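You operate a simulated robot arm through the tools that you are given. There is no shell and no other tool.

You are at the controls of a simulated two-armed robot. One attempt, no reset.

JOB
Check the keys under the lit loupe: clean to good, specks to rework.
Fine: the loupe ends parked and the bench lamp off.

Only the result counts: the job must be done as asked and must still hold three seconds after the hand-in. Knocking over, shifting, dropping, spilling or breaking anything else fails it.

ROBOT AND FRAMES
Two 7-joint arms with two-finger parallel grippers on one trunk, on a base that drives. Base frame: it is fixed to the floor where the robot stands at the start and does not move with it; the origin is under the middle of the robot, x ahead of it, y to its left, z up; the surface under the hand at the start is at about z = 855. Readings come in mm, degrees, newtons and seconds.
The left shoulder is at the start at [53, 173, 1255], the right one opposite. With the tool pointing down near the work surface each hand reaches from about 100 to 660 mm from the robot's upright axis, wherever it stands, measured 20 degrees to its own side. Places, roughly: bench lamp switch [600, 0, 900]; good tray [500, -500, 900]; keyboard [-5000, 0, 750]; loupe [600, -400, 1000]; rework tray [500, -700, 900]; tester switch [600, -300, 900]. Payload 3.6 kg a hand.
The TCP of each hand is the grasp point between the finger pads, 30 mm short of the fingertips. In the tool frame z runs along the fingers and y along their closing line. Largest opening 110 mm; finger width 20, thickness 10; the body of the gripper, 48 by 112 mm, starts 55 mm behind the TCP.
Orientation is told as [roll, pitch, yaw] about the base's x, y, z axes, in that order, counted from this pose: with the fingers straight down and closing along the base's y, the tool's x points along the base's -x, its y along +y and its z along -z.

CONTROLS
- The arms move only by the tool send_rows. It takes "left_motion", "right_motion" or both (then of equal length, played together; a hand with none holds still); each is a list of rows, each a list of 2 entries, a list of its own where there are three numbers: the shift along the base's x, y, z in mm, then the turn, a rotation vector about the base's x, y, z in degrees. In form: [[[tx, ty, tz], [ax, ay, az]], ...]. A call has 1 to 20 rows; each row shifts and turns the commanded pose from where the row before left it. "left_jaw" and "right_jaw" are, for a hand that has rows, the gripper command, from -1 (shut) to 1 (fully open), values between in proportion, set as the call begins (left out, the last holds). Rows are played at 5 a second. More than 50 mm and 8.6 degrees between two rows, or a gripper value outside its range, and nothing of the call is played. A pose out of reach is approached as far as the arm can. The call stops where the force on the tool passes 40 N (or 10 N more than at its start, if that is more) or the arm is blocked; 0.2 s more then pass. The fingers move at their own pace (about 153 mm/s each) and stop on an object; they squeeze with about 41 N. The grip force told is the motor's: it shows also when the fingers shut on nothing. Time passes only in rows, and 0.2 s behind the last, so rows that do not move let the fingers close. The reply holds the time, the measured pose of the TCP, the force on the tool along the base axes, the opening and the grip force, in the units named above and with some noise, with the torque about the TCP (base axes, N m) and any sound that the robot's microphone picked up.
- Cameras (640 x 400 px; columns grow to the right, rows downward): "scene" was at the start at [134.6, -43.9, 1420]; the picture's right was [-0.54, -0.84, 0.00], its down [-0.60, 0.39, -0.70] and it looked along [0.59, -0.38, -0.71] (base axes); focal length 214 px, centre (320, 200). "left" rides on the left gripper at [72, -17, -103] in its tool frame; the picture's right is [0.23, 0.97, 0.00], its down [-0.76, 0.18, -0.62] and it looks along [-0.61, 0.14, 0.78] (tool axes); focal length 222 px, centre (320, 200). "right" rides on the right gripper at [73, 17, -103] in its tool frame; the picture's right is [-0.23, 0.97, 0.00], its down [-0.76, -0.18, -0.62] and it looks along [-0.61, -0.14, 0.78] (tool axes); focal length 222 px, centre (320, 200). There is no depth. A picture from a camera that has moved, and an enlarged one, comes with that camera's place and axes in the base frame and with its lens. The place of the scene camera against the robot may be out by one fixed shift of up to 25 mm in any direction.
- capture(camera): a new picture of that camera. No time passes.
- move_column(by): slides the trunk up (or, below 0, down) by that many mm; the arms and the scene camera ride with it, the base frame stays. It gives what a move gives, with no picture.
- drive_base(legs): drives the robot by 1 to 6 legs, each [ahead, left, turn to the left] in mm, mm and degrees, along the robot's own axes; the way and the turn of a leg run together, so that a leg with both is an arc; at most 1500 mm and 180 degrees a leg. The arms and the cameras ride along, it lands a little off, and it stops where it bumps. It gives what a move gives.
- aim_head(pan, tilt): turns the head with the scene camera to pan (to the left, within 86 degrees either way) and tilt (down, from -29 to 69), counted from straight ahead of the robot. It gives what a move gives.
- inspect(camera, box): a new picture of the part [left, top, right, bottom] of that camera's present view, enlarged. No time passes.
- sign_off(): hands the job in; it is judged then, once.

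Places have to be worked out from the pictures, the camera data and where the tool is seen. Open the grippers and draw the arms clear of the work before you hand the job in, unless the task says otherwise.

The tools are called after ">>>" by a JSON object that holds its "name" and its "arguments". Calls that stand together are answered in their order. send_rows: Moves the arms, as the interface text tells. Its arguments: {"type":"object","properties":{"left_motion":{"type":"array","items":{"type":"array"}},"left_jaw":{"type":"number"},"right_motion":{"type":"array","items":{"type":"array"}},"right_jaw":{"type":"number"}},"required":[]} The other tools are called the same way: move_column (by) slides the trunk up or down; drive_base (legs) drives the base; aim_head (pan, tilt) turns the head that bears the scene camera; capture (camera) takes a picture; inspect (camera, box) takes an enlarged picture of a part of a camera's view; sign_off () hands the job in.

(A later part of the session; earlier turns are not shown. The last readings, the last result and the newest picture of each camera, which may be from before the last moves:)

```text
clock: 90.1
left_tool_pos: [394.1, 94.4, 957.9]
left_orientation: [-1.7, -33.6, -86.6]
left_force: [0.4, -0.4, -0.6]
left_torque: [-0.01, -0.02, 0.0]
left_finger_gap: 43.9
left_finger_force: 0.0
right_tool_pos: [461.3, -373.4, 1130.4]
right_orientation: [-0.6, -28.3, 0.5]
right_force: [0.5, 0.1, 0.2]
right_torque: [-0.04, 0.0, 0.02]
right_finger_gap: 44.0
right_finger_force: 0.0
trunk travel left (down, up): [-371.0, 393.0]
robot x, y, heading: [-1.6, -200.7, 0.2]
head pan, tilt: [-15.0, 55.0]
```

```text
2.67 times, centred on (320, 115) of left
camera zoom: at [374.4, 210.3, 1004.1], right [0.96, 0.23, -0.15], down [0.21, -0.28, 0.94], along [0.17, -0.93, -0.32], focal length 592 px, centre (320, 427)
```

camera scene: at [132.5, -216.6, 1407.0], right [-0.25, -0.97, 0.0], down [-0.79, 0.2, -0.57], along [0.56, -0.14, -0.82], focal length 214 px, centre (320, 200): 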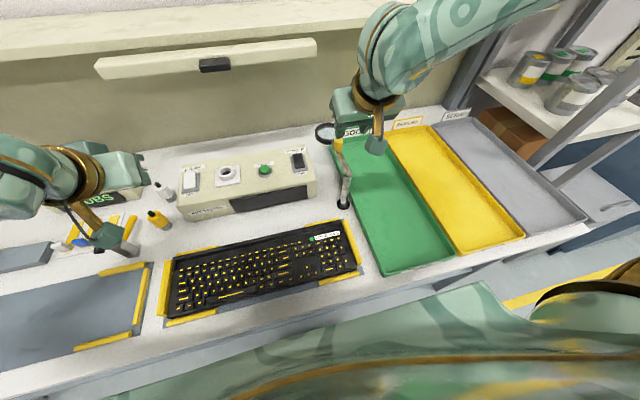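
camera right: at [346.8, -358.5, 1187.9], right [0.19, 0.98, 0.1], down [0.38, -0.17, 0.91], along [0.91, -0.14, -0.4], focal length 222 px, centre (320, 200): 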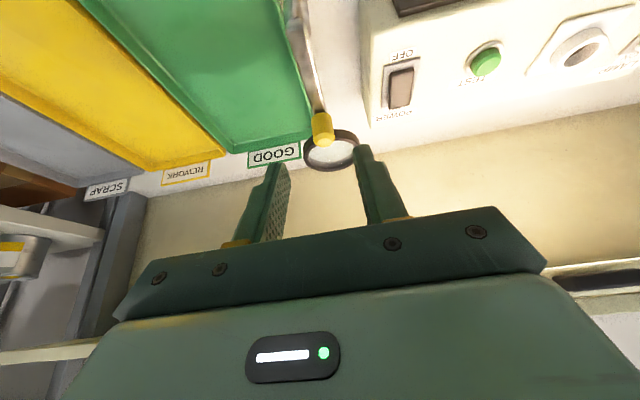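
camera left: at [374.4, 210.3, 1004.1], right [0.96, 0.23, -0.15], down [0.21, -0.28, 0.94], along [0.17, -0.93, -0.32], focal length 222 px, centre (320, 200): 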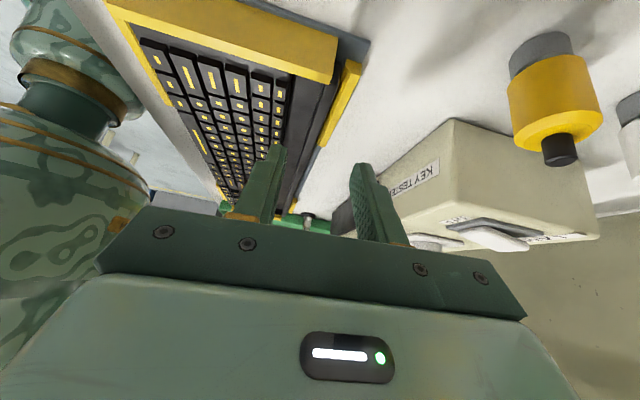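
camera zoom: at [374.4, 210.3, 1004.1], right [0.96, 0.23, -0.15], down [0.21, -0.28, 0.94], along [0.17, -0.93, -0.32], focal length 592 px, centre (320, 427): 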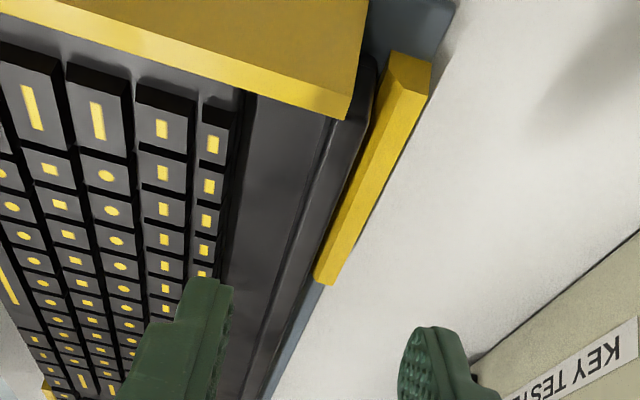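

I zoom in on the end of the ridge.

>>> {"name": "inspect", "arguments": {"camera": "left", "box": [290, 40, 370, 110]}}

>>> {"name": "inspect", "arguments": {"camera": "left", "box": [270, 120, 350, 230]}}

>>> {"name": "inspect", "arguments": {"camera": "scene", "box": [160, 210, 260, 280]}}

>>> {"name": "inspect", "arguments": {"camera": "scene", "box": [290, 210, 370, 290]}}

```text
5.71 times, centred on (330, 75) of left
camera zoom: at [374.4, 210.3, 1004.1], right [0.96, 0.23, -0.15], down [0.21, -0.28, 0.94], along [0.17, -0.93, -0.32], focal length 1269 px, centre (263, 914)
```

zoom: 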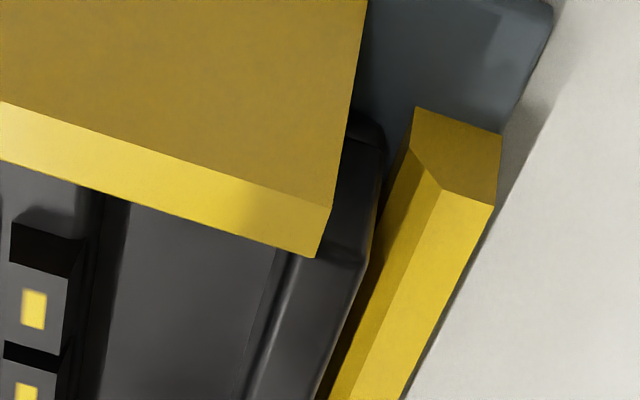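

```text
3.64 times, centred on (310, 175) of left
camera zoom: at [374.4, 210.3, 1004.1], right [0.96, 0.23, -0.15], down [0.21, -0.28, 0.94], along [0.17, -0.93, -0.32], focal length 808 px, centre (356, 291)
```

zoom: 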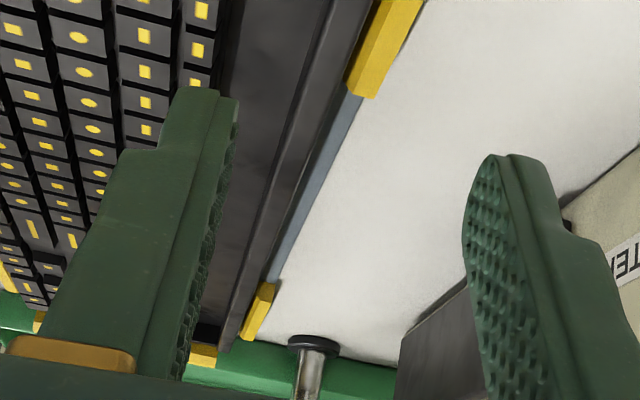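

```text
5.71 times, centred on (210, 245) of scene
camera zoom: at [133.4, -215.8, 1406.9], right [-0.25, -0.97, 0.0], down [-0.79, 0.2, -0.57], along [0.56, -0.14, -0.82], focal length 1226 px, centre (949, -57)
```

zoom: 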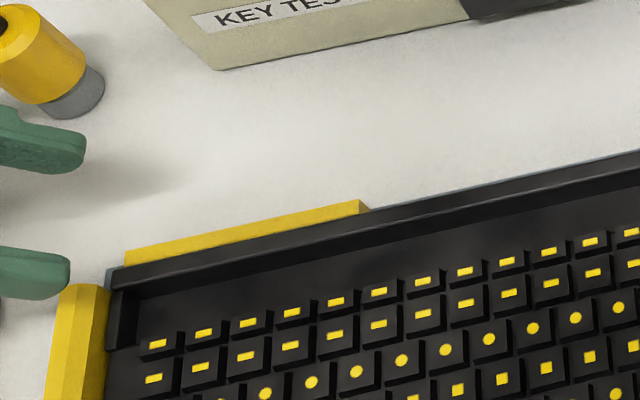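

```text
5.00 times, centred on (330, 250) of scene
camera zoom: at [133.4, -215.8, 1406.9], right [-0.25, -0.97, 0.0], down [-0.79, 0.2, -0.57], along [0.56, -0.14, -0.82], focal length 1072 px, centre (270, -50)
```

zoom: 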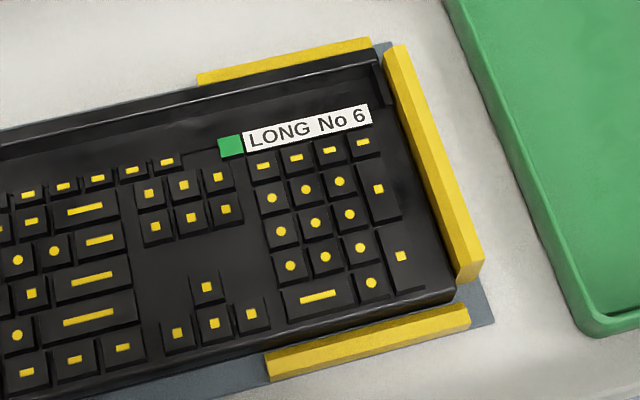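

The ridge is a wall along the back, about 10 mm thick, that one gripper can pinch; keyboard depth is 135 mm. Plan: right hand, closing along x, grips the ridge's middle, lifts high, turns 90 degrees and lays it in GOOD with the ridge to the right, away from the loupe. First I clear the left arm up and aside.

>>> {"name": "send_rows", "arguments": {"left_motion": [[[0, 8, 40], [8, 0, 0]], [[0, 8, 40], [8, 0, 0]], [[0, 8, 40], [8, 0, 0]], [[0, 8, 40], [8, 0, 0]], [[-3, 8, 6], [0, 0, 8]], [[-3, 8, 6], [0, 0, 8]], [[-3, 8, 6], [0, 0, 8]], [[-3, 8, 6], [0, 0, 8]], [[-3, 8, 6], [0, 0, 8]], [[-3, 8, 6], [0, 0, 8]], [[-3, 8, 6], [0, 0, 8]], [[-3, 8, 6], [0, 0, 8]], [[-3, 8, 6], [0, 0, 8]], [[-3, 8, 6], [0, 0, 8]], [[-3, 8, 6], [0, 0, 7]]]}}

>>> {"name": "capture", "arguments": {"camera": "scene"}}

```text
clock: 93.3
left_tool_pos: [360.7, 214.3, 1185.8]
left_orientation: [0.1, -1.4, -0.1]
left_force: [1.2, 0.0, 0.7]
left_torque: [0.02, -0.02, -0.01]
left_finger_gap: 43.9
left_finger_force: 0.1
right_tool_pos: [461.7, -375.8, 1131.4]
right_orientation: [-0.6, -28.4, 0.5]
right_force: [0.3, -0.4, 0.5]
right_torque: [-0.01, 0.01, 0.01]
right_finger_gap: 44.0
right_finger_force: 0.1
trunk travel left (down, up): [-371.0, 393.0]
robot x, y, heading: [-3.8, -198.0, 0.5]
head pan, tilt: [-15.0, 55.0]
```

```text
taken
camera scene: at [133.0, -216.3, 1406.9], right [-0.25, -0.97, 0.0], down [-0.79, 0.2, -0.57], along [0.56, -0.14, -0.82], focal length 214 px, centre (320, 200)
```

scene: 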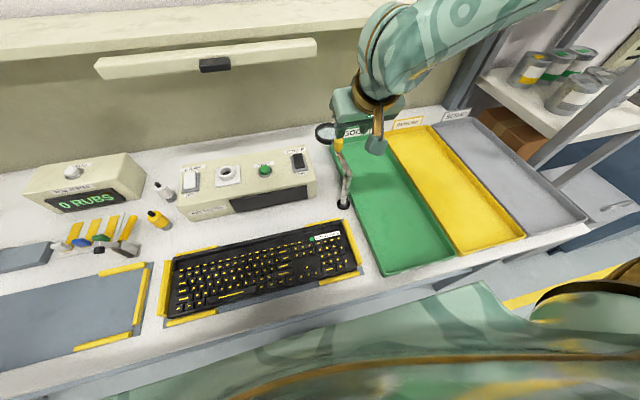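

Left arm is clear. I drive the base back left by 190 mm so the right hand is well placed for the keyboard's middle.

>>> {"name": "drive_base", "arguments": {"legs": [[0, 190, 0]]}}

>>> {"name": "send_rows", "arguments": {"right_motion": [[[-5, 2, 0], [0, 8, 0]], [[-5, 2, 0], [0, 8, 0]], [[-5, 2, 0], [0, 8, 0]], [[-5, 2, 0], [0, 4.4, 0]], [[-2, 2, 0], [0, 0, 8]], [[-2, 2, 0], [0, 0, 8]], [[-2, 2, 0], [0, 0, 8]], [[-2, 2, 0], [0, 0, 8]], [[-2, 2, 0], [0, 0, 8]], [[-2, 2, 0], [0, 0, 8]], [[-2, 2, 0], [0, 0, 8]], [[-2, 2, 0], [0, 0, 8]], [[-2, 2, 0], [0, 0, 8]], [[-2, 2, 0], [0, 0, 8]], [[-2, 2, 0], [0, 0, 8]]]}}

>>> {"name": "capture", "arguments": {"camera": "right"}}

```text
clock: 94.8
left_tool_pos: [360.5, 402.9, 1183.8]
left_orientation: [-0.1, -1.4, -0.5]
left_force: [-0.1, -0.4, 0.4]
left_torque: [-0.01, -0.01, -0.04]
left_finger_gap: 44.2
left_finger_force: 0.0
right_tool_pos: [458.3, -186.1, 1130.8]
right_orientation: [-0.6, -28.2, 0.4]
right_force: [0.5, 0.1, 0.2]
right_torque: [-0.02, -0.03, 0.01]
right_finger_gap: 44.0
right_finger_force: 0.1
trunk travel left (down, up): [-371.0, 393.0]
robot x, y, heading: [-3.5, -8.8, 0.3]
head pan, tilt: [-15.0, 55.0]
```

```text
clock: 98.0
left_tool_pos: [361.8, 401.7, 1185.6]
left_orientation: [0.1, -1.5, -0.4]
left_force: [-0.5, -0.3, -0.2]
left_torque: [-0.01, 0.01, 0.01]
left_finger_gap: 44.2
left_finger_force: 0.0
right_tool_pos: [416.3, -156.7, 1129.6]
right_orientation: [-0.3, 0.0, 88.6]
right_force: [1.5, 0.3, 0.2]
right_torque: [-0.02, -0.02, 0.0]
right_finger_gap: 44.1
right_finger_force: 0.2
trunk travel left (down, up): [-371.0, 393.0]
robot x, y, heading: [-8.6, -9.7, 0.4]
head pan, tilt: [-15.0, 55.0]
```

```text
taken
camera right: at [398.1, -229.2, 1233.7], right [-0.97, 0.25, -0.01], down [0.19, 0.76, 0.62], along [0.16, 0.6, -0.78], focal length 222 px, centre (320, 200)
```

right: 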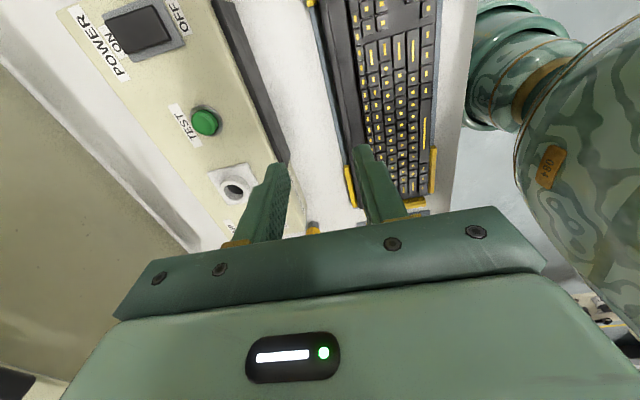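

The right hand is upright with its jaws along x. I descend to just above the ridge and look.

>>> {"name": "send_rows", "arguments": {"right_motion": [[[-4, 6, -38], [0, 0, 0]], [[-4, 6, -38], [0, 0, 0]], [[-4, 6, -38], [0, 0, 0]], [[-4, 6, -38], [0, 0, 0.5]], [[0, 0, -10], [0, 0, 0.9]]]}}

>>> {"name": "capture", "arguments": {"camera": "right"}}

>>> {"name": "inspect", "arguments": {"camera": "right", "box": [220, 40, 420, 200]}}

>>> {"name": "capture", "arguments": {"camera": "scene"}}

```text
clock: 99.2
left_tool_pos: [361.5, 401.6, 1185.4]
left_orientation: [0.1, -1.5, -0.5]
left_force: [-0.4, -0.9, 0.1]
left_torque: [0.01, 0.02, 0.0]
left_finger_gap: 44.2
left_finger_force: 0.1
right_tool_pos: [391.2, -165.9, 985.3]
right_orientation: [-0.3, 0.0, 89.8]
right_force: [0.7, 0.2, 0.1]
right_torque: [0.02, -0.02, 0.0]
right_finger_gap: 44.1
right_finger_force: 0.1
right hand out of reach, approached as far as the arm can: row 3, 4, 5
trunk travel left (down, up): [-371.0, 393.0]
robot x, y, heading: [-2.7, -8.6, 0.2]
head pan, tilt: [-15.0, 55.0]
```

```text
taken
camera right: at [373.6, -237.5, 1088.7], right [-0.97, 0.23, -0.01], down [0.18, 0.76, 0.62], along [0.15, 0.61, -0.78], focal length 222 px, centre (320, 200)
```

right: 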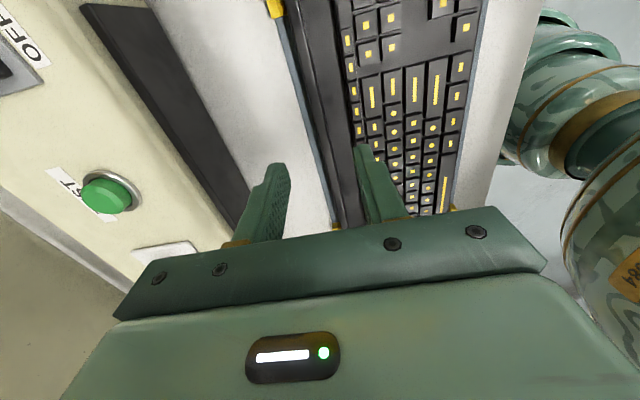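

```text
2.50 times, centred on (320, 120) of right
camera zoom: at [373.6, -237.5, 1088.7], right [-0.97, 0.23, -0.01], down [0.18, 0.76, 0.62], along [0.15, 0.61, -0.78], focal length 555 px, centre (320, 400)
```

zoom: 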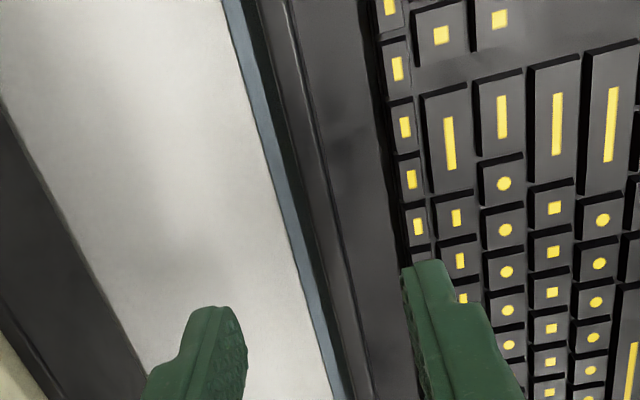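

```text
taken
camera scene: at [131.8, -27.5, 1406.9], right [-0.25, -0.97, 0.0], down [-0.79, 0.21, -0.57], along [0.55, -0.15, -0.82], focal length 214 px, centre (320, 200)
```

scene: 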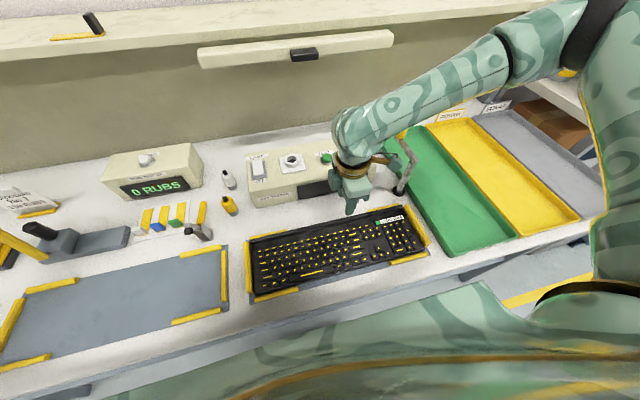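

The hand is near a joint limit here, so I shift the base another 120 mm left to put the grip spot more to the right of me.

>>> {"name": "drive_base", "arguments": {"legs": [[0, 120, 0]]}}

>>> {"name": "send_rows", "arguments": {"right_motion": [[[0, -30, 0], [0, 0, 0]], [[0, -30, 0], [0, 0, 0]], [[4, -25, 0], [0, 0, 0]]]}}

>>> {"name": "capture", "arguments": {"camera": "right"}}

>>> {"name": "inspect", "arguments": {"camera": "right", "box": [260, 60, 380, 180]}}

```text
clock: 100.5
left_tool_pos: [359.1, 525.4, 1184.9]
left_orientation: [0.0, -1.5, -0.5]
left_force: [-0.3, 0.2, 0.5]
left_torque: [0.01, 0.01, 0.01]
left_finger_gap: 44.0
left_finger_force: 0.0
right_tool_pos: [390.5, -40.8, 986.4]
right_orientation: [-0.2, 0.0, 89.7]
right_force: [-0.7, 0.5, -1.0]
right_torque: [-0.07, -0.03, 0.03]
right_finger_gap: 44.1
right_finger_force: 0.0
trunk travel left (down, up): [-371.0, 393.0]
robot x, y, heading: [-4.0, 115.1, 0.3]
head pan, tilt: [-15.0, 55.0]
```

```text
clock: 101.3
left_tool_pos: [360.6, 523.6, 1185.6]
left_orientation: [0.1, -1.5, -0.5]
left_force: [0.6, 0.3, -0.1]
left_torque: [0.02, 0.01, 0.02]
left_finger_gap: 43.9
left_finger_force: 0.1
right_tool_pos: [393.4, -129.7, 984.8]
right_orientation: [-0.3, -0.1, 89.8]
right_force: [0.5, -0.3, -0.5]
right_torque: [0.02, 0.0, -0.02]
right_finger_gap: 43.9
right_finger_force: 0.0
trunk travel left (down, up): [-371.0, 393.0]
robot x, y, heading: [-5.4, 109.3, 0.4]
head pan, tilt: [-15.0, 55.0]
```

```text
taken
camera right: at [376.3, -201.8, 1088.5], right [-0.97, 0.23, 0.0], down [0.18, 0.76, 0.63], along [0.15, 0.61, -0.78], focal length 222 px, centre (320, 200)
```

right: 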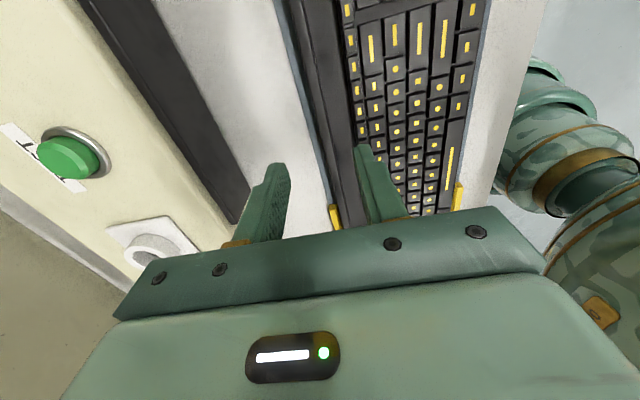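

```text
3.33 times, centred on (320, 120) of right
camera zoom: at [376.3, -201.8, 1088.5], right [-0.97, 0.23, 0.0], down [0.18, 0.76, 0.63], along [0.15, 0.61, -0.78], focal length 740 px, centre (320, 467)
```

zoom: 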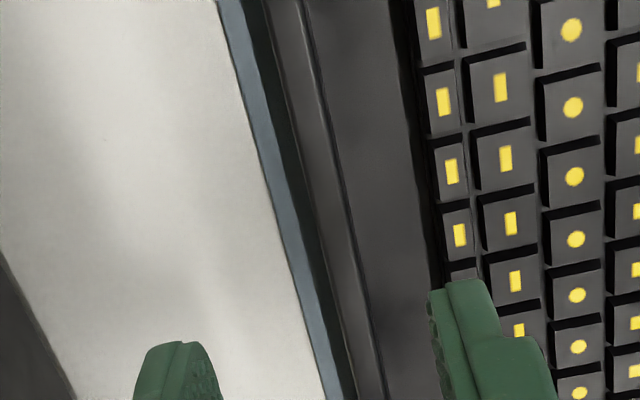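

The ridge top spans about x 384-393, the strip in front of it about 362-384 and the body's back edge is near 400. I narrow the jaws to 28 mm, centre at x = 392 and lower step by step.

>>> {"name": "send_rows", "arguments": {"right_motion": [[[-1, -1, -25], [0, 0, 0]], [[0, 0, -25], [0, 0, 0]]], "right_jaw": -0.49}}

>>> {"name": "inspect", "arguments": {"camera": "right", "box": [250, 90, 390, 210]}}

```text
clock: 101.9
left_tool_pos: [360.8, 524.0, 1184.5]
left_orientation: [0.0, -1.5, -0.5]
left_force: [-0.3, -0.8, 0.7]
left_torque: [0.0, -0.01, 0.0]
left_finger_gap: 43.9
left_finger_force: 0.1
right_tool_pos: [394.9, -128.9, 934.8]
right_orientation: [-0.3, 0.0, 89.7]
right_force: [0.5, 0.1, 0.1]
right_torque: [0.01, -0.04, 0.03]
right_finger_gap: 28.0
right_finger_force: 0.1
trunk travel left (down, up): [-371.0, 393.0]
robot x, y, heading: [-7.1, 112.0, 0.3]
head pan, tilt: [-15.0, 55.0]
```

```text
3.33 times, centred on (320, 150) of right
camera zoom: at [376.4, -200.6, 1038.7], right [-0.97, 0.23, -0.01], down [0.18, 0.76, 0.62], along [0.15, 0.61, -0.78], focal length 740 px, centre (320, 367)
```

zoom: 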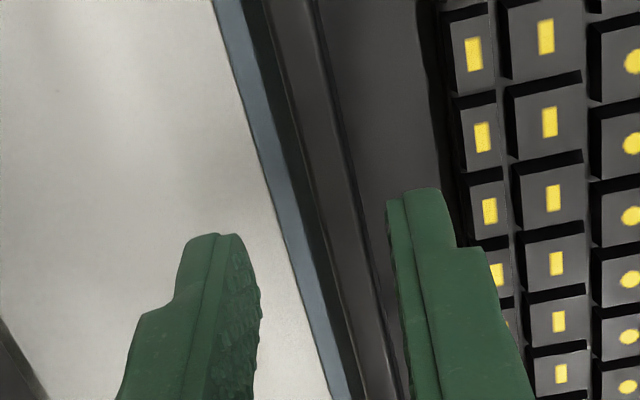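

I take a tighter zoom at this height to triangulate the ridge heights.

>>> {"name": "inspect", "arguments": {"camera": "right", "box": [290, 80, 350, 130]}}

>>> {"name": "inspect", "arguments": {"camera": "scene", "box": [320, 180, 420, 260]}}

```text
8.00 times, centred on (320, 105) of right
camera zoom: at [376.4, -200.6, 1038.7], right [-0.97, 0.23, -0.01], down [0.18, 0.76, 0.62], along [0.15, 0.61, -0.78], focal length 1777 px, centre (320, 960)
```

zoom: 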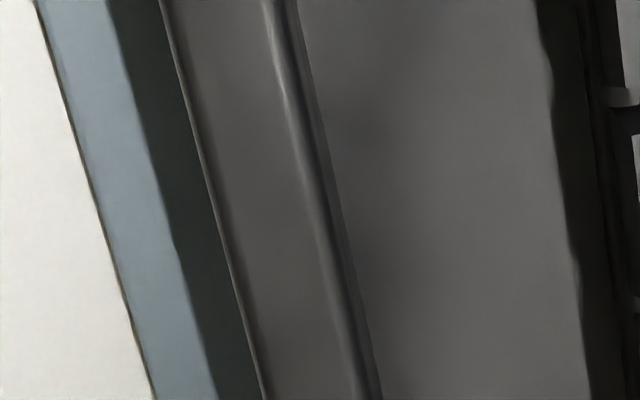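

```text
5.00 times, centred on (370, 220) of scene
camera zoom: at [131.3, 95.1, 1406.9], right [-0.25, -0.97, 0.0], down [-0.79, 0.21, -0.57], along [0.55, -0.15, -0.82], focal length 1072 px, centre (70, 100)
```

zoom: 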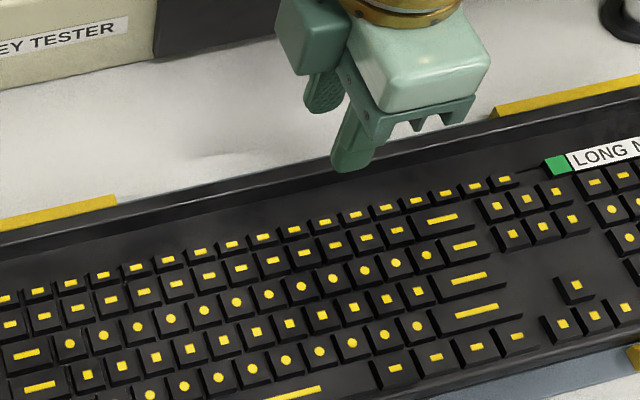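

The dark band is only shadow; the ridge is the keyboard's own back edge. I'll find the heights by careful touch, lowering in small steps.

>>> {"name": "send_rows", "arguments": {"right_motion": [[[-1, 0, -5], [0, 0, 0]], [[0, 0, -5], [0, 0, 0]], [[0, 0, -4], [0, 0, 0]]]}}

>>> {"name": "inspect", "arguments": {"camera": "right", "box": [270, 90, 390, 190]}}

```text
clock: 102.7
left_tool_pos: [361.0, 523.5, 1185.0]
left_orientation: [0.2, -1.5, -0.5]
left_force: [-0.3, 0.2, 0.3]
left_torque: [0.02, 0.01, 0.02]
left_finger_gap: 44.0
left_finger_force: 0.1
right_tool_pos: [393.1, -128.6, 920.4]
right_orientation: [-0.4, 0.0, 89.6]
right_force: [1.0, 0.3, 0.1]
right_torque: [0.0, -0.02, -0.02]
right_finger_gap: 28.4
right_finger_force: 0.1
trunk travel left (down, up): [-371.0, 393.0]
robot x, y, heading: [-3.4, 109.3, 0.2]
head pan, tilt: [-15.0, 55.0]
```

```text
4.00 times, centred on (330, 140) of right
camera zoom: at [375.3, -201.3, 1024.5], right [-0.97, 0.23, -0.01], down [0.18, 0.76, 0.62], along [0.15, 0.61, -0.78], focal length 888 px, centre (280, 440)
```

zoom: 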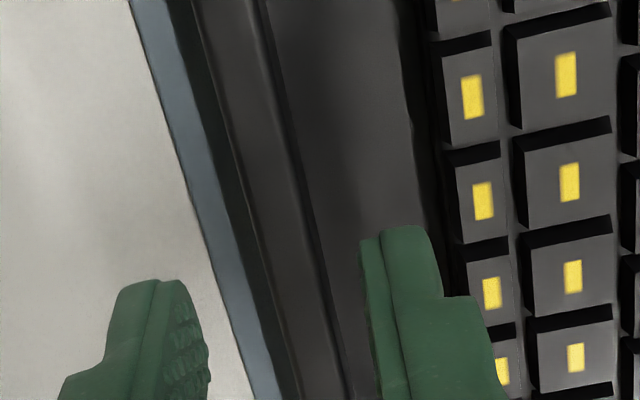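

No contact at tip height 890. I continue down in small steps.

>>> {"name": "send_rows", "arguments": {"right_motion": [[[0, 0, -3], [0, 0, 0]], [[0, 0, -3], [0, 0, 0]], [[0, 0, 0], [0, 0, 0]]]}}

>>> {"name": "send_rows", "arguments": {"right_motion": [[[0, 0, -3], [0, 0, 0]], [[0, 0, -3], [0, 0, 0]], [[0, 0, 0], [0, 0, 0]]]}}

>>> {"name": "inspect", "arguments": {"camera": "right", "box": [270, 90, 390, 190]}}

```text
clock: 103.5
left_tool_pos: [361.1, 524.0, 1185.1]
left_orientation: [0.0, -1.6, -0.5]
left_force: [0.0, 0.4, 0.1]
left_torque: [0.01, 0.02, -0.02]
left_finger_gap: 44.2
left_finger_force: 0.0
right_tool_pos: [392.5, -126.8, 913.7]
right_orientation: [-0.3, 0.0, 89.7]
right_force: [-0.8, 1.3, 0.6]
right_torque: [-0.01, 0.01, -0.01]
right_finger_gap: 28.3
right_finger_force: 0.0
trunk travel left (down, up): [-371.0, 393.0]
robot x, y, heading: [-2.5, 110.6, 0.2]
head pan, tilt: [-15.0, 55.0]
```

```text
clock: 104.3
left_tool_pos: [361.0, 524.9, 1184.9]
left_orientation: [0.1, -1.5, -0.4]
left_force: [-0.7, 0.3, 0.3]
left_torque: [0.05, -0.03, 0.02]
left_finger_gap: 44.1
left_finger_force: 0.1
right_tool_pos: [392.7, -128.0, 909.0]
right_orientation: [-0.3, -0.1, 89.7]
right_force: [-0.5, 0.3, -1.0]
right_torque: [0.03, 0.01, 0.0]
right_finger_gap: 28.0
right_finger_force: 0.1
trunk travel left (down, up): [-371.0, 393.0]
robot x, y, heading: [-6.8, 110.2, 0.4]
head pan, tilt: [-15.0, 55.0]
```

```text
4.00 times, centred on (330, 140) of right
camera zoom: at [374.4, -200.6, 1012.5], right [-0.97, 0.23, -0.01], down [0.18, 0.76, 0.62], along [0.15, 0.61, -0.78], focal length 888 px, centre (280, 440)
```

zoom: 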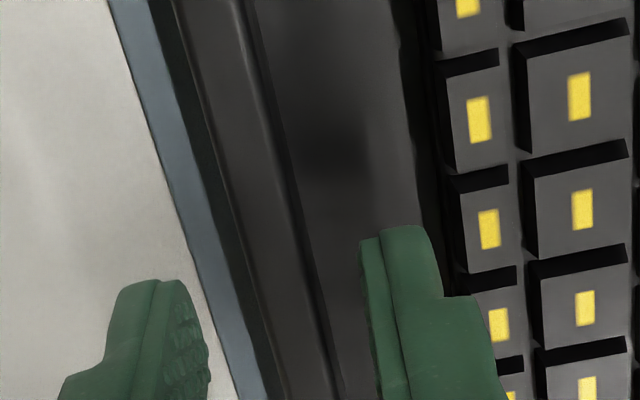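

Still free at tip height 879, with the finger's shadow closing in on the strip. I keep going down gently.

>>> {"name": "send_rows", "arguments": {"right_motion": [[[0, 0, -2], [0, 0, 0]], [[0, 0, -2], [0, 0, 0]], [[0, 0, 0], [0, 0, 0]]]}}

>>> {"name": "send_rows", "arguments": {"right_motion": [[[0, 0, -2], [0, 0, 0]], [[0, 0, -1], [0, 0, 0]], [[0, 0, 0], [0, 0, 0]]]}}

>>> {"name": "inspect", "arguments": {"camera": "right", "box": [270, 90, 390, 190]}}

```text
clock: 105.1
left_tool_pos: [360.7, 524.4, 1184.7]
left_orientation: [0.1, -1.5, -0.5]
left_force: [0.5, 0.4, 0.3]
left_torque: [0.03, 0.01, 0.03]
left_finger_gap: 44.0
left_finger_force: 0.1
right_tool_pos: [393.4, -127.3, 905.1]
right_orientation: [-0.3, 0.0, 89.8]
right_force: [-0.1, 0.1, 0.7]
right_torque: [-0.01, 0.04, -0.01]
right_finger_gap: 28.2
right_finger_force: 0.1
trunk travel left (down, up): [-371.0, 393.0]
robot x, y, heading: [-7.2, 116.7, 0.4]
head pan, tilt: [-15.0, 55.0]
```

```text
clock: 105.9
left_tool_pos: [360.6, 524.7, 1185.8]
left_orientation: [0.0, -1.5, -0.5]
left_force: [-0.5, 0.3, 0.0]
left_torque: [-0.02, 0.0, 0.0]
left_finger_gap: 44.0
left_finger_force: 0.0
right_tool_pos: [391.8, -128.9, 901.0]
right_orientation: [-0.4, -0.1, 89.7]
right_force: [0.2, 0.2, 0.4]
right_torque: [0.0, 0.0, -0.02]
right_finger_gap: 28.1
right_finger_force: 0.0
trunk travel left (down, up): [-371.0, 393.0]
robot x, y, heading: [-6.6, 112.5, 0.3]
head pan, tilt: [-15.0, 55.0]
```

```text
4.00 times, centred on (330, 140) of right
camera zoom: at [374.7, -200.6, 1005.5], right [-0.97, 0.23, -0.01], down [0.18, 0.76, 0.62], along [0.15, 0.61, -0.78], focal length 888 px, centre (280, 440)
```

zoom: 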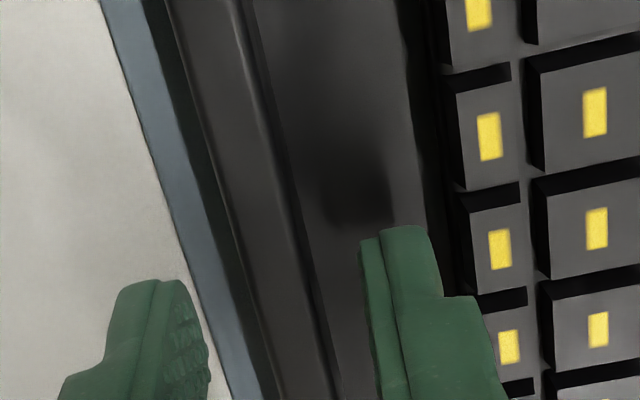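

Tips are at about 871, a few mm above the strip, with the ridge (x 384-394, top about 885) between them. I centre slightly and close on the ridge.

>>> {"name": "send_rows", "arguments": {"right_motion": [[[-2, 0, 0], [0, 0, 0]], [[0, 0, 0], [0, 0, 0]]]}}

>>> {"name": "send_rows", "arguments": {"right_motion": [[[0, 0, 0], [0, 0, 0]], [[0, 0, 0], [0, 0, 0]], [[0, 0, 0], [0, 0, 0]], [[0, 0, 0], [0, 0, 0]]], "right_jaw": -1}}

>>> {"name": "inspect", "arguments": {"camera": "right", "box": [270, 90, 390, 190]}}

```text
clock: 106.5
left_tool_pos: [361.0, 525.0, 1186.1]
left_orientation: [0.1, -1.4, -0.5]
left_force: [-0.7, -0.3, -0.6]
left_torque: [0.01, -0.02, 0.02]
left_finger_gap: 44.1
left_finger_force: 0.1
right_tool_pos: [391.1, -127.8, 902.0]
right_orientation: [-0.3, 0.1, 89.7]
right_force: [0.0, 0.2, -0.1]
right_torque: [-0.03, -0.01, 0.01]
right_finger_gap: 27.9
right_finger_force: 0.0
trunk travel left (down, up): [-371.0, 393.0]
robot x, y, heading: [-8.4, 112.9, 0.5]
head pan, tilt: [-15.0, 55.0]
```

```text
clock: 107.5
left_tool_pos: [361.2, 523.8, 1185.1]
left_orientation: [0.1, -1.5, -0.6]
left_force: [0.3, -0.9, 0.3]
left_torque: [-0.03, -0.02, 0.02]
left_finger_gap: 44.0
left_finger_force: 0.0
right_tool_pos: [390.7, -127.7, 901.8]
right_orientation: [-0.3, 0.1, 89.7]
right_force: [1.9, -0.8, 2.5]
right_torque: [-0.06, 0.01, 0.15]
right_finger_gap: 9.4
right_finger_force: 41.1
trunk travel left (down, up): [-371.0, 393.0]
robot x, y, heading: [-9.4, 113.8, 0.3]
head pan, tilt: [-15.0, 55.0]
```

```text
4.00 times, centred on (330, 140) of right
camera zoom: at [372.8, -200.7, 1005.4], right [-0.97, 0.23, -0.01], down [0.18, 0.76, 0.62], along [0.15, 0.61, -0.78], focal length 888 px, centre (280, 440)
```

zoom: 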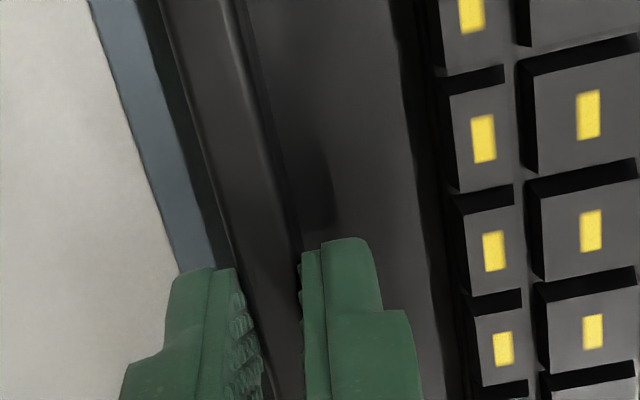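

The jaws hold a 9.4 mm thick ridge with 41 N. I lift a little and check weight, torque and droop.

>>> {"name": "send_rows", "arguments": {"right_motion": [[[0, 0, 3], [0, 0, 0]], [[0, 0, 3], [0, 0, 0]], [[0, 0, 3], [0, 0, 0]], [[0, 0, 3], [0, 0, 0]], [[0, 0, 0], [0, 0, 0]]]}}

>>> {"name": "capture", "arguments": {"camera": "scene"}}

>>> {"name": "inspect", "arguments": {"camera": "scene", "box": [280, 170, 480, 300]}}

>>> {"name": "capture", "arguments": {"camera": "right"}}

```text
clock: 108.7
left_tool_pos: [360.6, 524.8, 1184.8]
left_orientation: [0.2, -1.6, -0.5]
left_force: [0.4, 0.8, -0.3]
left_torque: [-0.01, -0.06, 0.02]
left_finger_gap: 44.1
left_finger_force: 0.2
right_tool_pos: [390.5, -128.2, 915.7]
right_orientation: [-0.3, 0.0, 89.8]
right_force: [-0.4, -0.8, 0.1]
right_torque: [-0.02, -0.01, 0.0]
right_finger_gap: 0.0
right_finger_force: 37.5
trunk travel left (down, up): [-371.0, 393.0]
robot x, y, heading: [-1.7, 109.1, 0.2]
head pan, tilt: [-15.0, 55.0]
```

```text
taken
camera scene: at [131.1, 94.9, 1406.9], right [-0.25, -0.97, 0.0], down [-0.79, 0.21, -0.57], along [0.55, -0.15, -0.82], focal length 214 px, centre (320, 200)
```

scene: 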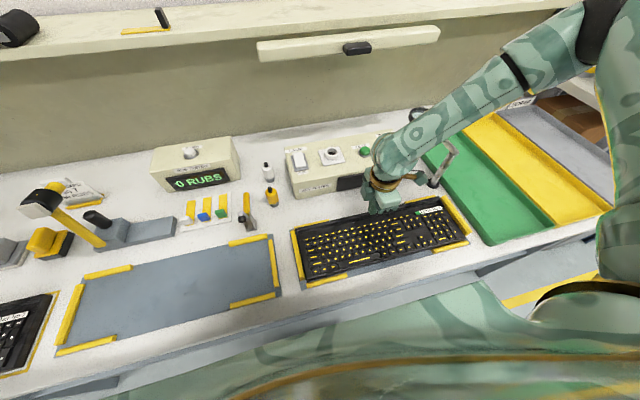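

```text
3.08 times, centred on (380, 235) of scene
camera zoom: at [131.1, 94.9, 1406.9], right [-0.25, -0.97, 0.0], down [-0.79, 0.21, -0.57], along [0.55, -0.15, -0.82], focal length 660 px, centre (135, 92)
```

zoom: 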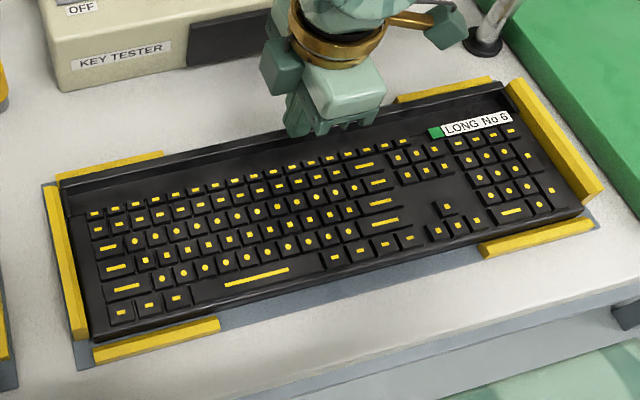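

```text
taken
camera right: at [372.9, -200.7, 1018.6], right [-0.97, 0.23, -0.01], down [0.18, 0.76, 0.62], along [0.15, 0.61, -0.78], focal length 222 px, centre (320, 200)
```

right: 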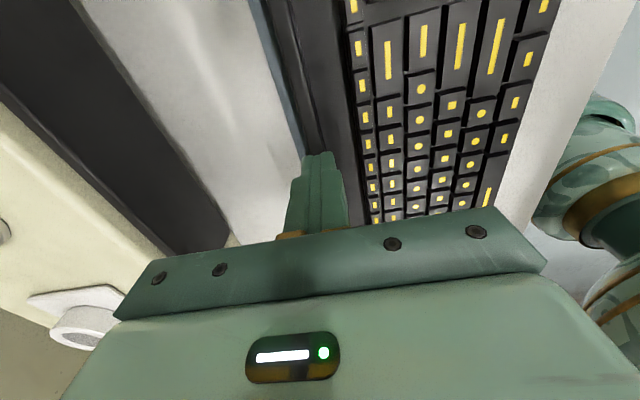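

The grip slid off the ridge (too shallow). I reopen, go down until the fingertips touch the strip, and grip as deep as possible.

>>> {"name": "send_rows", "arguments": {"right_motion": [[[0, 0, 0], [0, 0, 0]], [[0, 0, 0], [0, 0, 0]], [[0, 0, -4], [0, 0, 0]], [[0, 0, -4], [0, 0, 0]], [[0, 0, -4], [0, 0, 0]], [[0, 0, -2], [0, 0, 0]], [[0, 0, 0], [0, 0, 0]]], "right_jaw": -0.5}}

>>> {"name": "send_rows", "arguments": {"right_motion": [[[0, 0, -1.5], [0, 0, 0]], [[0, 0, -1.5], [0, 0, 0]], [[0, 0, 0], [0, 0, 0]]]}}

>>> {"name": "send_rows", "arguments": {"right_motion": [[[0, 0, -1.5], [0, 0, 0]], [[0, 0, -1.5], [0, 0, 0]], [[0, 0, 0], [0, 0, 0]]]}}

```text
clock: 110.3
left_tool_pos: [360.5, 523.8, 1184.7]
left_orientation: [0.1, -1.6, -0.4]
left_force: [-0.6, -0.1, -0.6]
left_torque: [-0.01, 0.0, 0.01]
left_finger_gap: 44.1
left_finger_force: 0.0
right_tool_pos: [391.8, -127.4, 900.2]
right_orientation: [-0.3, 0.0, 89.7]
right_force: [0.4, -0.4, 0.3]
right_torque: [-0.03, 0.03, -0.03]
right_finger_gap: 27.7
right_finger_force: 0.0
trunk travel left (down, up): [-371.0, 393.0]
robot x, y, heading: [-4.2, 109.9, 0.3]
head pan, tilt: [-15.0, 55.0]
```

```text
clock: 111.1
left_tool_pos: [360.5, 523.3, 1185.5]
left_orientation: [0.1, -1.5, -0.5]
left_force: [-0.4, -0.3, 0.0]
left_torque: [-0.03, 0.02, 0.0]
left_finger_gap: 43.9
left_finger_force: 0.0
right_tool_pos: [391.3, -127.9, 898.5]
right_orientation: [-0.3, 0.0, 89.6]
right_force: [0.4, 0.8, -0.3]
right_torque: [0.02, 0.03, -0.02]
right_finger_gap: 27.6
right_finger_force: 0.1
trunk travel left (down, up): [-371.0, 393.0]
robot x, y, heading: [-3.4, 112.6, 0.4]
head pan, tilt: [-15.0, 55.0]
```

```text
clock: 111.9
left_tool_pos: [361.2, 524.7, 1185.1]
left_orientation: [0.1, -1.4, -0.7]
left_force: [0.2, 0.0, -0.5]
left_torque: [0.0, 0.01, 0.0]
left_finger_gap: 44.2
left_finger_force: 0.1
right_tool_pos: [390.3, -129.2, 894.0]
right_orientation: [-0.3, 0.0, 89.8]
right_force: [-0.8, 0.3, 0.6]
right_torque: [-0.02, -0.01, -0.02]
right_finger_gap: 27.5
right_finger_force: 0.1
trunk travel left (down, up): [-371.0, 393.0]
robot x, y, heading: [-3.6, 112.8, 0.1]
head pan, tilt: [-15.0, 55.0]
```

No contact yet at tip height about 864. I look and continue down gently.

>>> {"name": "inspect", "arguments": {"camera": "right", "box": [270, 90, 390, 190]}}

>>> {"name": "send_rows", "arguments": {"right_motion": [[[0, 0, -1.5], [0, 0, 0]], [[0, 0, -1.5], [0, 0, 0]], [[0, 0, 0], [0, 0, 0]]]}}

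```text
4.00 times, centred on (330, 140) of right
camera zoom: at [372.9, -201.3, 998.4], right [-0.97, 0.23, -0.01], down [0.18, 0.76, 0.63], along [0.15, 0.61, -0.78], focal length 888 px, centre (280, 440)
```

zoom: 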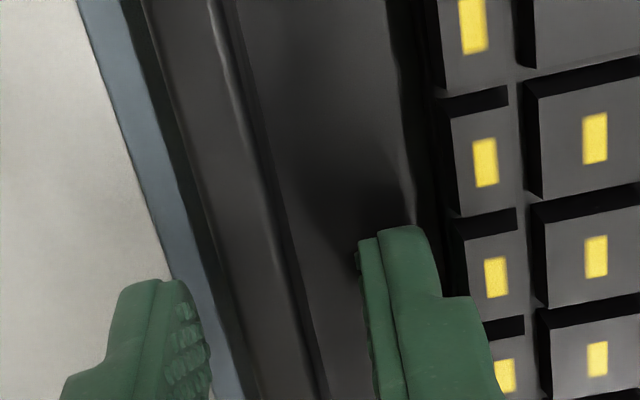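

```text
clock: 112.7
left_tool_pos: [360.5, 524.1, 1185.7]
left_orientation: [0.1, -1.5, -0.5]
left_force: [-0.5, -1.2, 0.4]
left_torque: [0.02, 0.02, 0.0]
left_finger_gap: 44.0
left_finger_force: 0.1
right_tool_pos: [390.7, -129.3, 895.3]
right_orientation: [-0.3, 0.0, 89.7]
right_force: [-0.5, 0.4, 0.1]
right_torque: [0.0, -0.01, -0.01]
right_finger_gap: 27.8
right_finger_force: 0.1
right hand out of reach, approached as far as the arm can: row 2
trunk travel left (down, up): [-371.0, 393.0]
robot x, y, heading: [-2.3, 110.8, 0.3]
head pan, tilt: [-15.0, 55.0]
```

The arm's low limit is reached, with tips at about 865 and the shadow meeting the tip, so the strip is close below. I try the grip here and lift in tiny steps.

>>> {"name": "send_rows", "arguments": {"right_motion": [[[0, 0, 0], [0, 0, 0]], [[0, 0, 0], [0, 0, 0]], [[0, 0, 0], [0, 0, 0]], [[0, 0, 0], [0, 0, 0]]], "right_jaw": -1}}

>>> {"name": "inspect", "arguments": {"camera": "right", "box": [270, 90, 390, 190]}}

>>> {"name": "send_rows", "arguments": {"right_motion": [[[0, 0, 1.5], [0, 0, 0]], [[0, 0, 1.5], [0, 0, 0]], [[0, 0, 0], [0, 0, 0]]]}}

```text
clock: 113.7
left_tool_pos: [360.8, 523.8, 1185.5]
left_orientation: [0.1, -1.5, -0.4]
left_force: [0.1, 0.8, -0.3]
left_torque: [-0.03, 0.03, 0.0]
left_finger_gap: 44.3
left_finger_force: 0.1
right_tool_pos: [390.7, -128.5, 895.1]
right_orientation: [-0.3, -0.1, 89.6]
right_force: [1.9, -0.7, 4.3]
right_torque: [-0.05, 0.1, 0.03]
right_finger_gap: 9.7
right_finger_force: 41.0
trunk travel left (down, up): [-371.0, 393.0]
robot x, y, heading: [-2.6, 112.6, 0.1]
head pan, tilt: [-15.0, 55.0]
```

```text
4.00 times, centred on (330, 140) of right
camera zoom: at [372.5, -201.9, 998.1], right [-0.97, 0.23, -0.01], down [0.18, 0.76, 0.63], along [0.15, 0.61, -0.78], focal length 888 px, centre (280, 440)
```

zoom: 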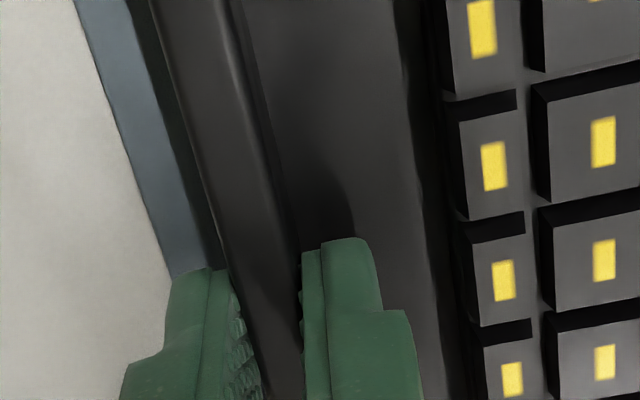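

```text
clock: 114.5
left_tool_pos: [361.7, 524.0, 1184.4]
left_orientation: [0.1, -1.5, -0.4]
left_force: [0.3, -0.2, 0.2]
left_torque: [-0.04, 0.0, 0.0]
left_finger_gap: 43.8
left_finger_force: 0.0
right_tool_pos: [389.4, -128.9, 895.4]
right_orientation: [-0.3, 0.0, 89.7]
right_force: [0.3, 0.1, -0.2]
right_torque: [-0.02, -0.2, 0.01]
right_finger_gap: 9.6
right_finger_force: 41.3
trunk travel left (down, up): [-371.0, 393.0]
robot x, y, heading: [-4.4, 113.4, 0.2]
head pan, tilt: [-15.0, 55.0]
```

Gap 9.6 and holding so far. I lift further in small steps.

>>> {"name": "send_rows", "arguments": {"right_motion": [[[0, 0, 2], [0, 0, 0]], [[0, 0, 2], [0, 0, 0]], [[0, 0, 0], [0, 0, 0]]]}}

>>> {"name": "inspect", "arguments": {"camera": "right", "box": [240, 60, 420, 200]}}

```text
clock: 115.3
left_tool_pos: [360.8, 523.9, 1185.9]
left_orientation: [0.0, -1.4, -0.5]
left_force: [-0.2, -0.5, -0.1]
left_torque: [0.04, 0.03, 0.03]
left_finger_gap: 44.0
left_finger_force: 0.0
right_tool_pos: [389.8, -129.2, 900.8]
right_orientation: [-0.3, 0.0, 89.8]
right_force: [0.3, -0.7, -4.1]
right_torque: [0.0, -0.28, 0.01]
right_finger_gap: 9.8
right_finger_force: 40.8
trunk travel left (down, up): [-371.0, 393.0]
robot x, y, heading: [-5.0, 111.3, -0.0]
head pan, tilt: [-15.0, 55.0]
```

```text
2.86 times, centred on (330, 130) of right
camera zoom: at [372.4, -201.4, 1004.4], right [-0.97, 0.23, 0.0], down [0.18, 0.76, 0.62], along [0.15, 0.61, -0.78], focal length 635 px, centre (291, 400)
```

zoom: 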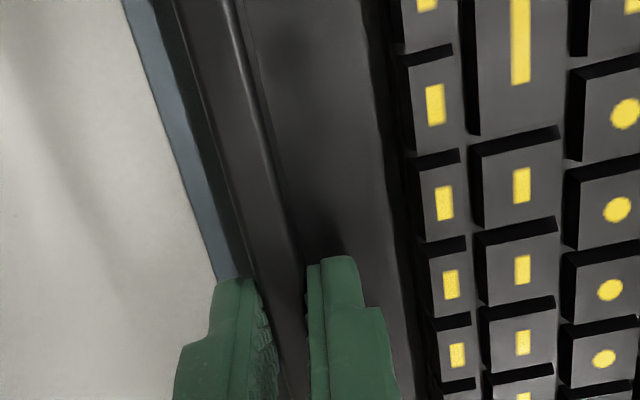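

The tool now carries 4 N and some torque. I lift another 6 mm and look at the whole keyboard.

>>> {"name": "send_rows", "arguments": {"right_motion": [[[0, 0, 2], [0, 0, 0]], [[0, 0, 2], [0, 0, 0]], [[0, 0, 2], [0, 0, 0]], [[0, 0, 0], [0, 0, 0]]]}}

>>> {"name": "inspect", "arguments": {"camera": "scene", "box": [280, 170, 480, 300]}}

>>> {"name": "inspect", "arguments": {"camera": "right", "box": [240, 60, 420, 200]}}

```text
clock: 116.3
left_tool_pos: [360.4, 523.0, 1184.8]
left_orientation: [0.1, -1.4, -0.5]
left_force: [-0.7, 0.6, 0.9]
left_torque: [-0.03, -0.01, -0.03]
left_finger_gap: 43.9
left_finger_force: 0.1
right_tool_pos: [389.6, -129.8, 906.0]
right_orientation: [-0.4, 0.1, 89.7]
right_force: [0.5, 0.3, -4.8]
right_torque: [0.01, -0.21, 0.0]
right_finger_gap: 9.6
right_finger_force: 40.9
trunk travel left (down, up): [-371.0, 393.0]
robot x, y, heading: [-5.1, 113.1, 0.3]
head pan, tilt: [-15.0, 55.0]
```

```text
3.08 times, centred on (380, 235) of scene
camera zoom: at [131.3, 94.8, 1406.9], right [-0.25, -0.97, 0.0], down [-0.79, 0.21, -0.57], along [0.55, -0.14, -0.82], focal length 660 px, centre (135, 92)
```

zoom: 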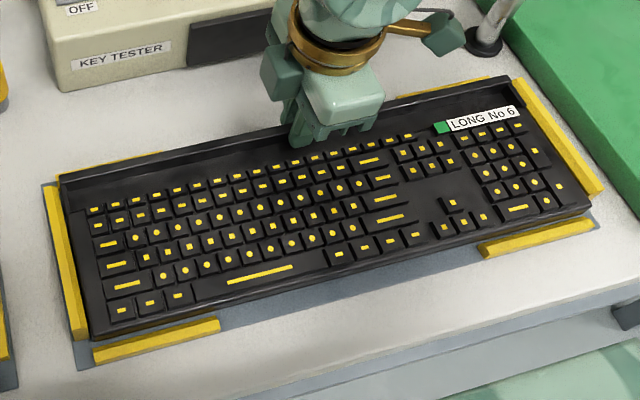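

```text
2.86 times, centred on (330, 130) of right
camera zoom: at [372.7, -202.1, 1010.1], right [-0.97, 0.23, 0.0], down [0.18, 0.76, 0.62], along [0.15, 0.61, -0.78], focal length 635 px, centre (291, 400)
```

zoom: 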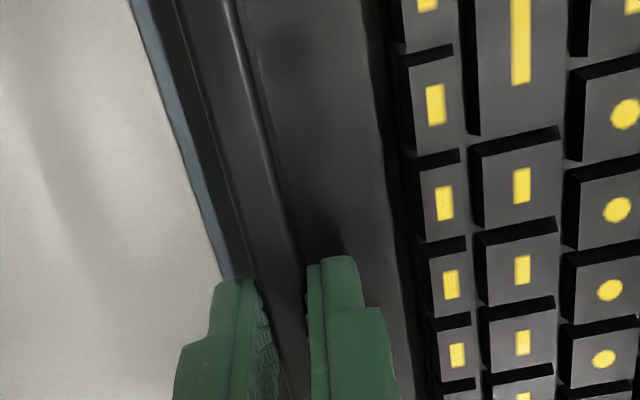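

It works: the keyboard moves with the hand (view unchanged) and its back edge has risen out of the jig. I keep lifting slowly.

>>> {"name": "send_rows", "arguments": {"right_motion": [[[0, 0, 3], [0, 0, 0]], [[0, 0, 3], [0, 0, 0]], [[0, 0, 3], [0, 0, 0]], [[0, 0, 3], [0, 0, 0]], [[0, 0, 3], [0, 0, 0]], [[0, 0, 0], [0, 0, 0]]]}}

>>> {"name": "inspect", "arguments": {"camera": "scene", "box": [280, 170, 480, 300]}}

>>> {"name": "inspect", "arguments": {"camera": "right", "box": [240, 60, 420, 200]}}

```text
clock: 117.7
left_tool_pos: [360.4, 523.5, 1185.0]
left_orientation: [0.1, -1.4, -0.5]
left_force: [0.4, 0.1, 0.9]
left_torque: [-0.02, 0.0, 0.02]
left_finger_gap: 43.9
left_finger_force: 0.1
right_tool_pos: [390.0, -129.7, 922.2]
right_orientation: [-0.4, -0.1, 89.8]
right_force: [0.3, -0.3, -3.8]
right_torque: [0.02, -0.23, -0.01]
right_finger_gap: 9.6
right_finger_force: 40.6
trunk travel left (down, up): [-371.0, 393.0]
robot x, y, heading: [-5.6, 113.8, 0.3]
head pan, tilt: [-15.0, 55.0]
```

```text
3.08 times, centred on (380, 235) of scene
camera zoom: at [131.3, 94.8, 1406.9], right [-0.25, -0.97, 0.0], down [-0.79, 0.21, -0.57], along [0.55, -0.14, -0.82], focal length 660 px, centre (135, 92)
```

zoom: 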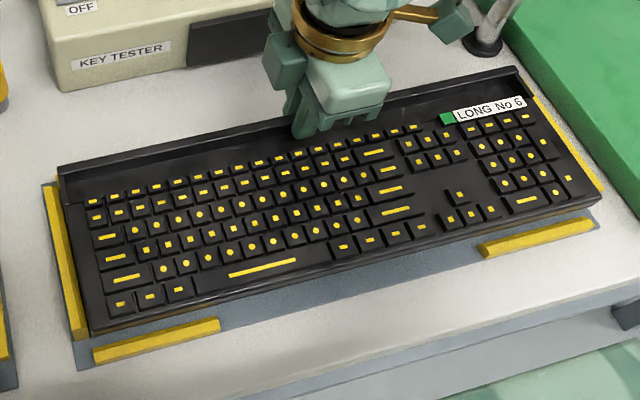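

```text
2.86 times, centred on (330, 130) of right
camera zoom: at [372.9, -201.9, 1025.4], right [-0.97, 0.23, -0.01], down [0.18, 0.76, 0.62], along [0.15, 0.61, -0.78], focal length 635 px, centre (291, 400)
```

zoom: 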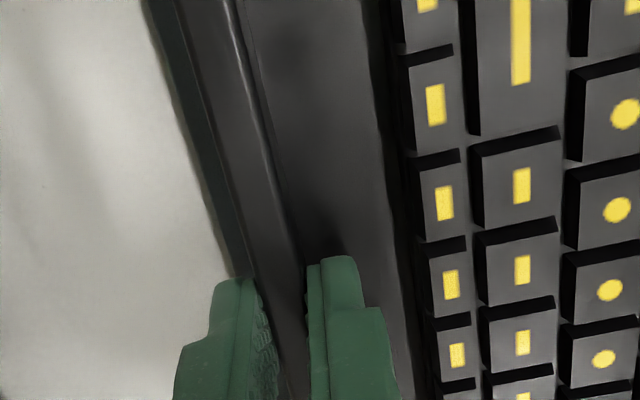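

The keyboard hangs level and steady (about 4.5 N). I raise it well above the loupe's height.

>>> {"name": "send_rows", "arguments": {"right_motion": [[[0, 0, 8], [0, 0, 0]], [[1, 0, 12], [0, 0, 0]], [[1, 0, 14], [0, 0, 0]], [[1, 0, 15], [0, 0, 0]], [[1, 0, 15], [0, 0, 0]], [[1, 0, 15], [0, 0, 0]], [[1, 0, 15], [0, 0, 0]], [[1, 0, 15], [0, 0, 0]], [[1, 0, 15], [0, 0, 0]], [[1, 0, 15], [0, 0, 0]], [[1, 0, 15], [0, 0, 0]], [[1, 0, 15], [0, 0, 0]], [[1, 0, 14], [0, 0, 0]], [[0, 0, 12], [0, 0, 0]], [[0, 0, 8], [0, 0, 0]]]}}

>>> {"name": "capture", "arguments": {"camera": "scene"}}

>>> {"name": "capture", "arguments": {"camera": "right"}}

```text
clock: 120.9
left_tool_pos: [361.4, 524.8, 1185.6]
left_orientation: [0.1, -1.6, -0.4]
left_force: [-0.5, 0.1, -0.9]
left_torque: [-0.01, -0.01, -0.01]
left_finger_gap: 44.1
left_finger_force: 0.0
right_tool_pos: [403.8, -128.9, 1125.9]
right_orientation: [-0.3, -0.1, 89.6]
right_force: [-0.9, -0.2, -4.6]
right_torque: [0.0, -0.24, -0.02]
right_finger_gap: 9.7
right_finger_force: 41.1
trunk travel left (down, up): [-371.0, 393.0]
robot x, y, heading: [-7.3, 116.3, 0.2]
head pan, tilt: [-15.0, 55.0]
```

```text
taken
camera scene: at [131.2, 94.9, 1406.9], right [-0.25, -0.97, 0.0], down [-0.79, 0.21, -0.57], along [0.55, -0.15, -0.82], focal length 214 px, centre (320, 200)
```

scene: 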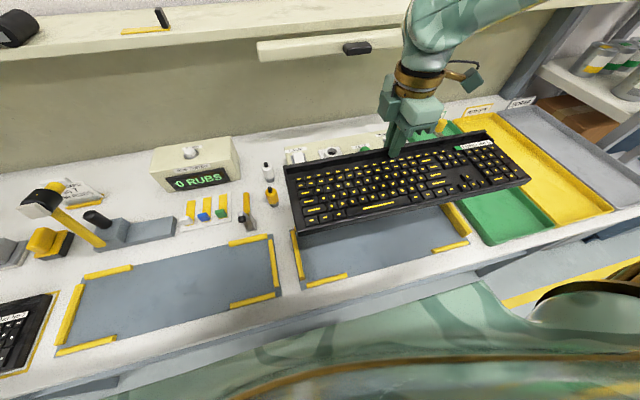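

```text
taken
camera right: at [385.6, -202.3, 1229.1], right [-0.97, 0.23, 0.0], down [0.18, 0.76, 0.62], along [0.15, 0.61, -0.78], focal length 222 px, centre (320, 200)
```

right: 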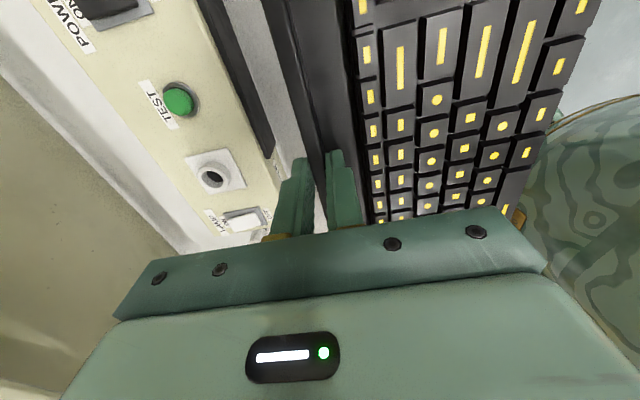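

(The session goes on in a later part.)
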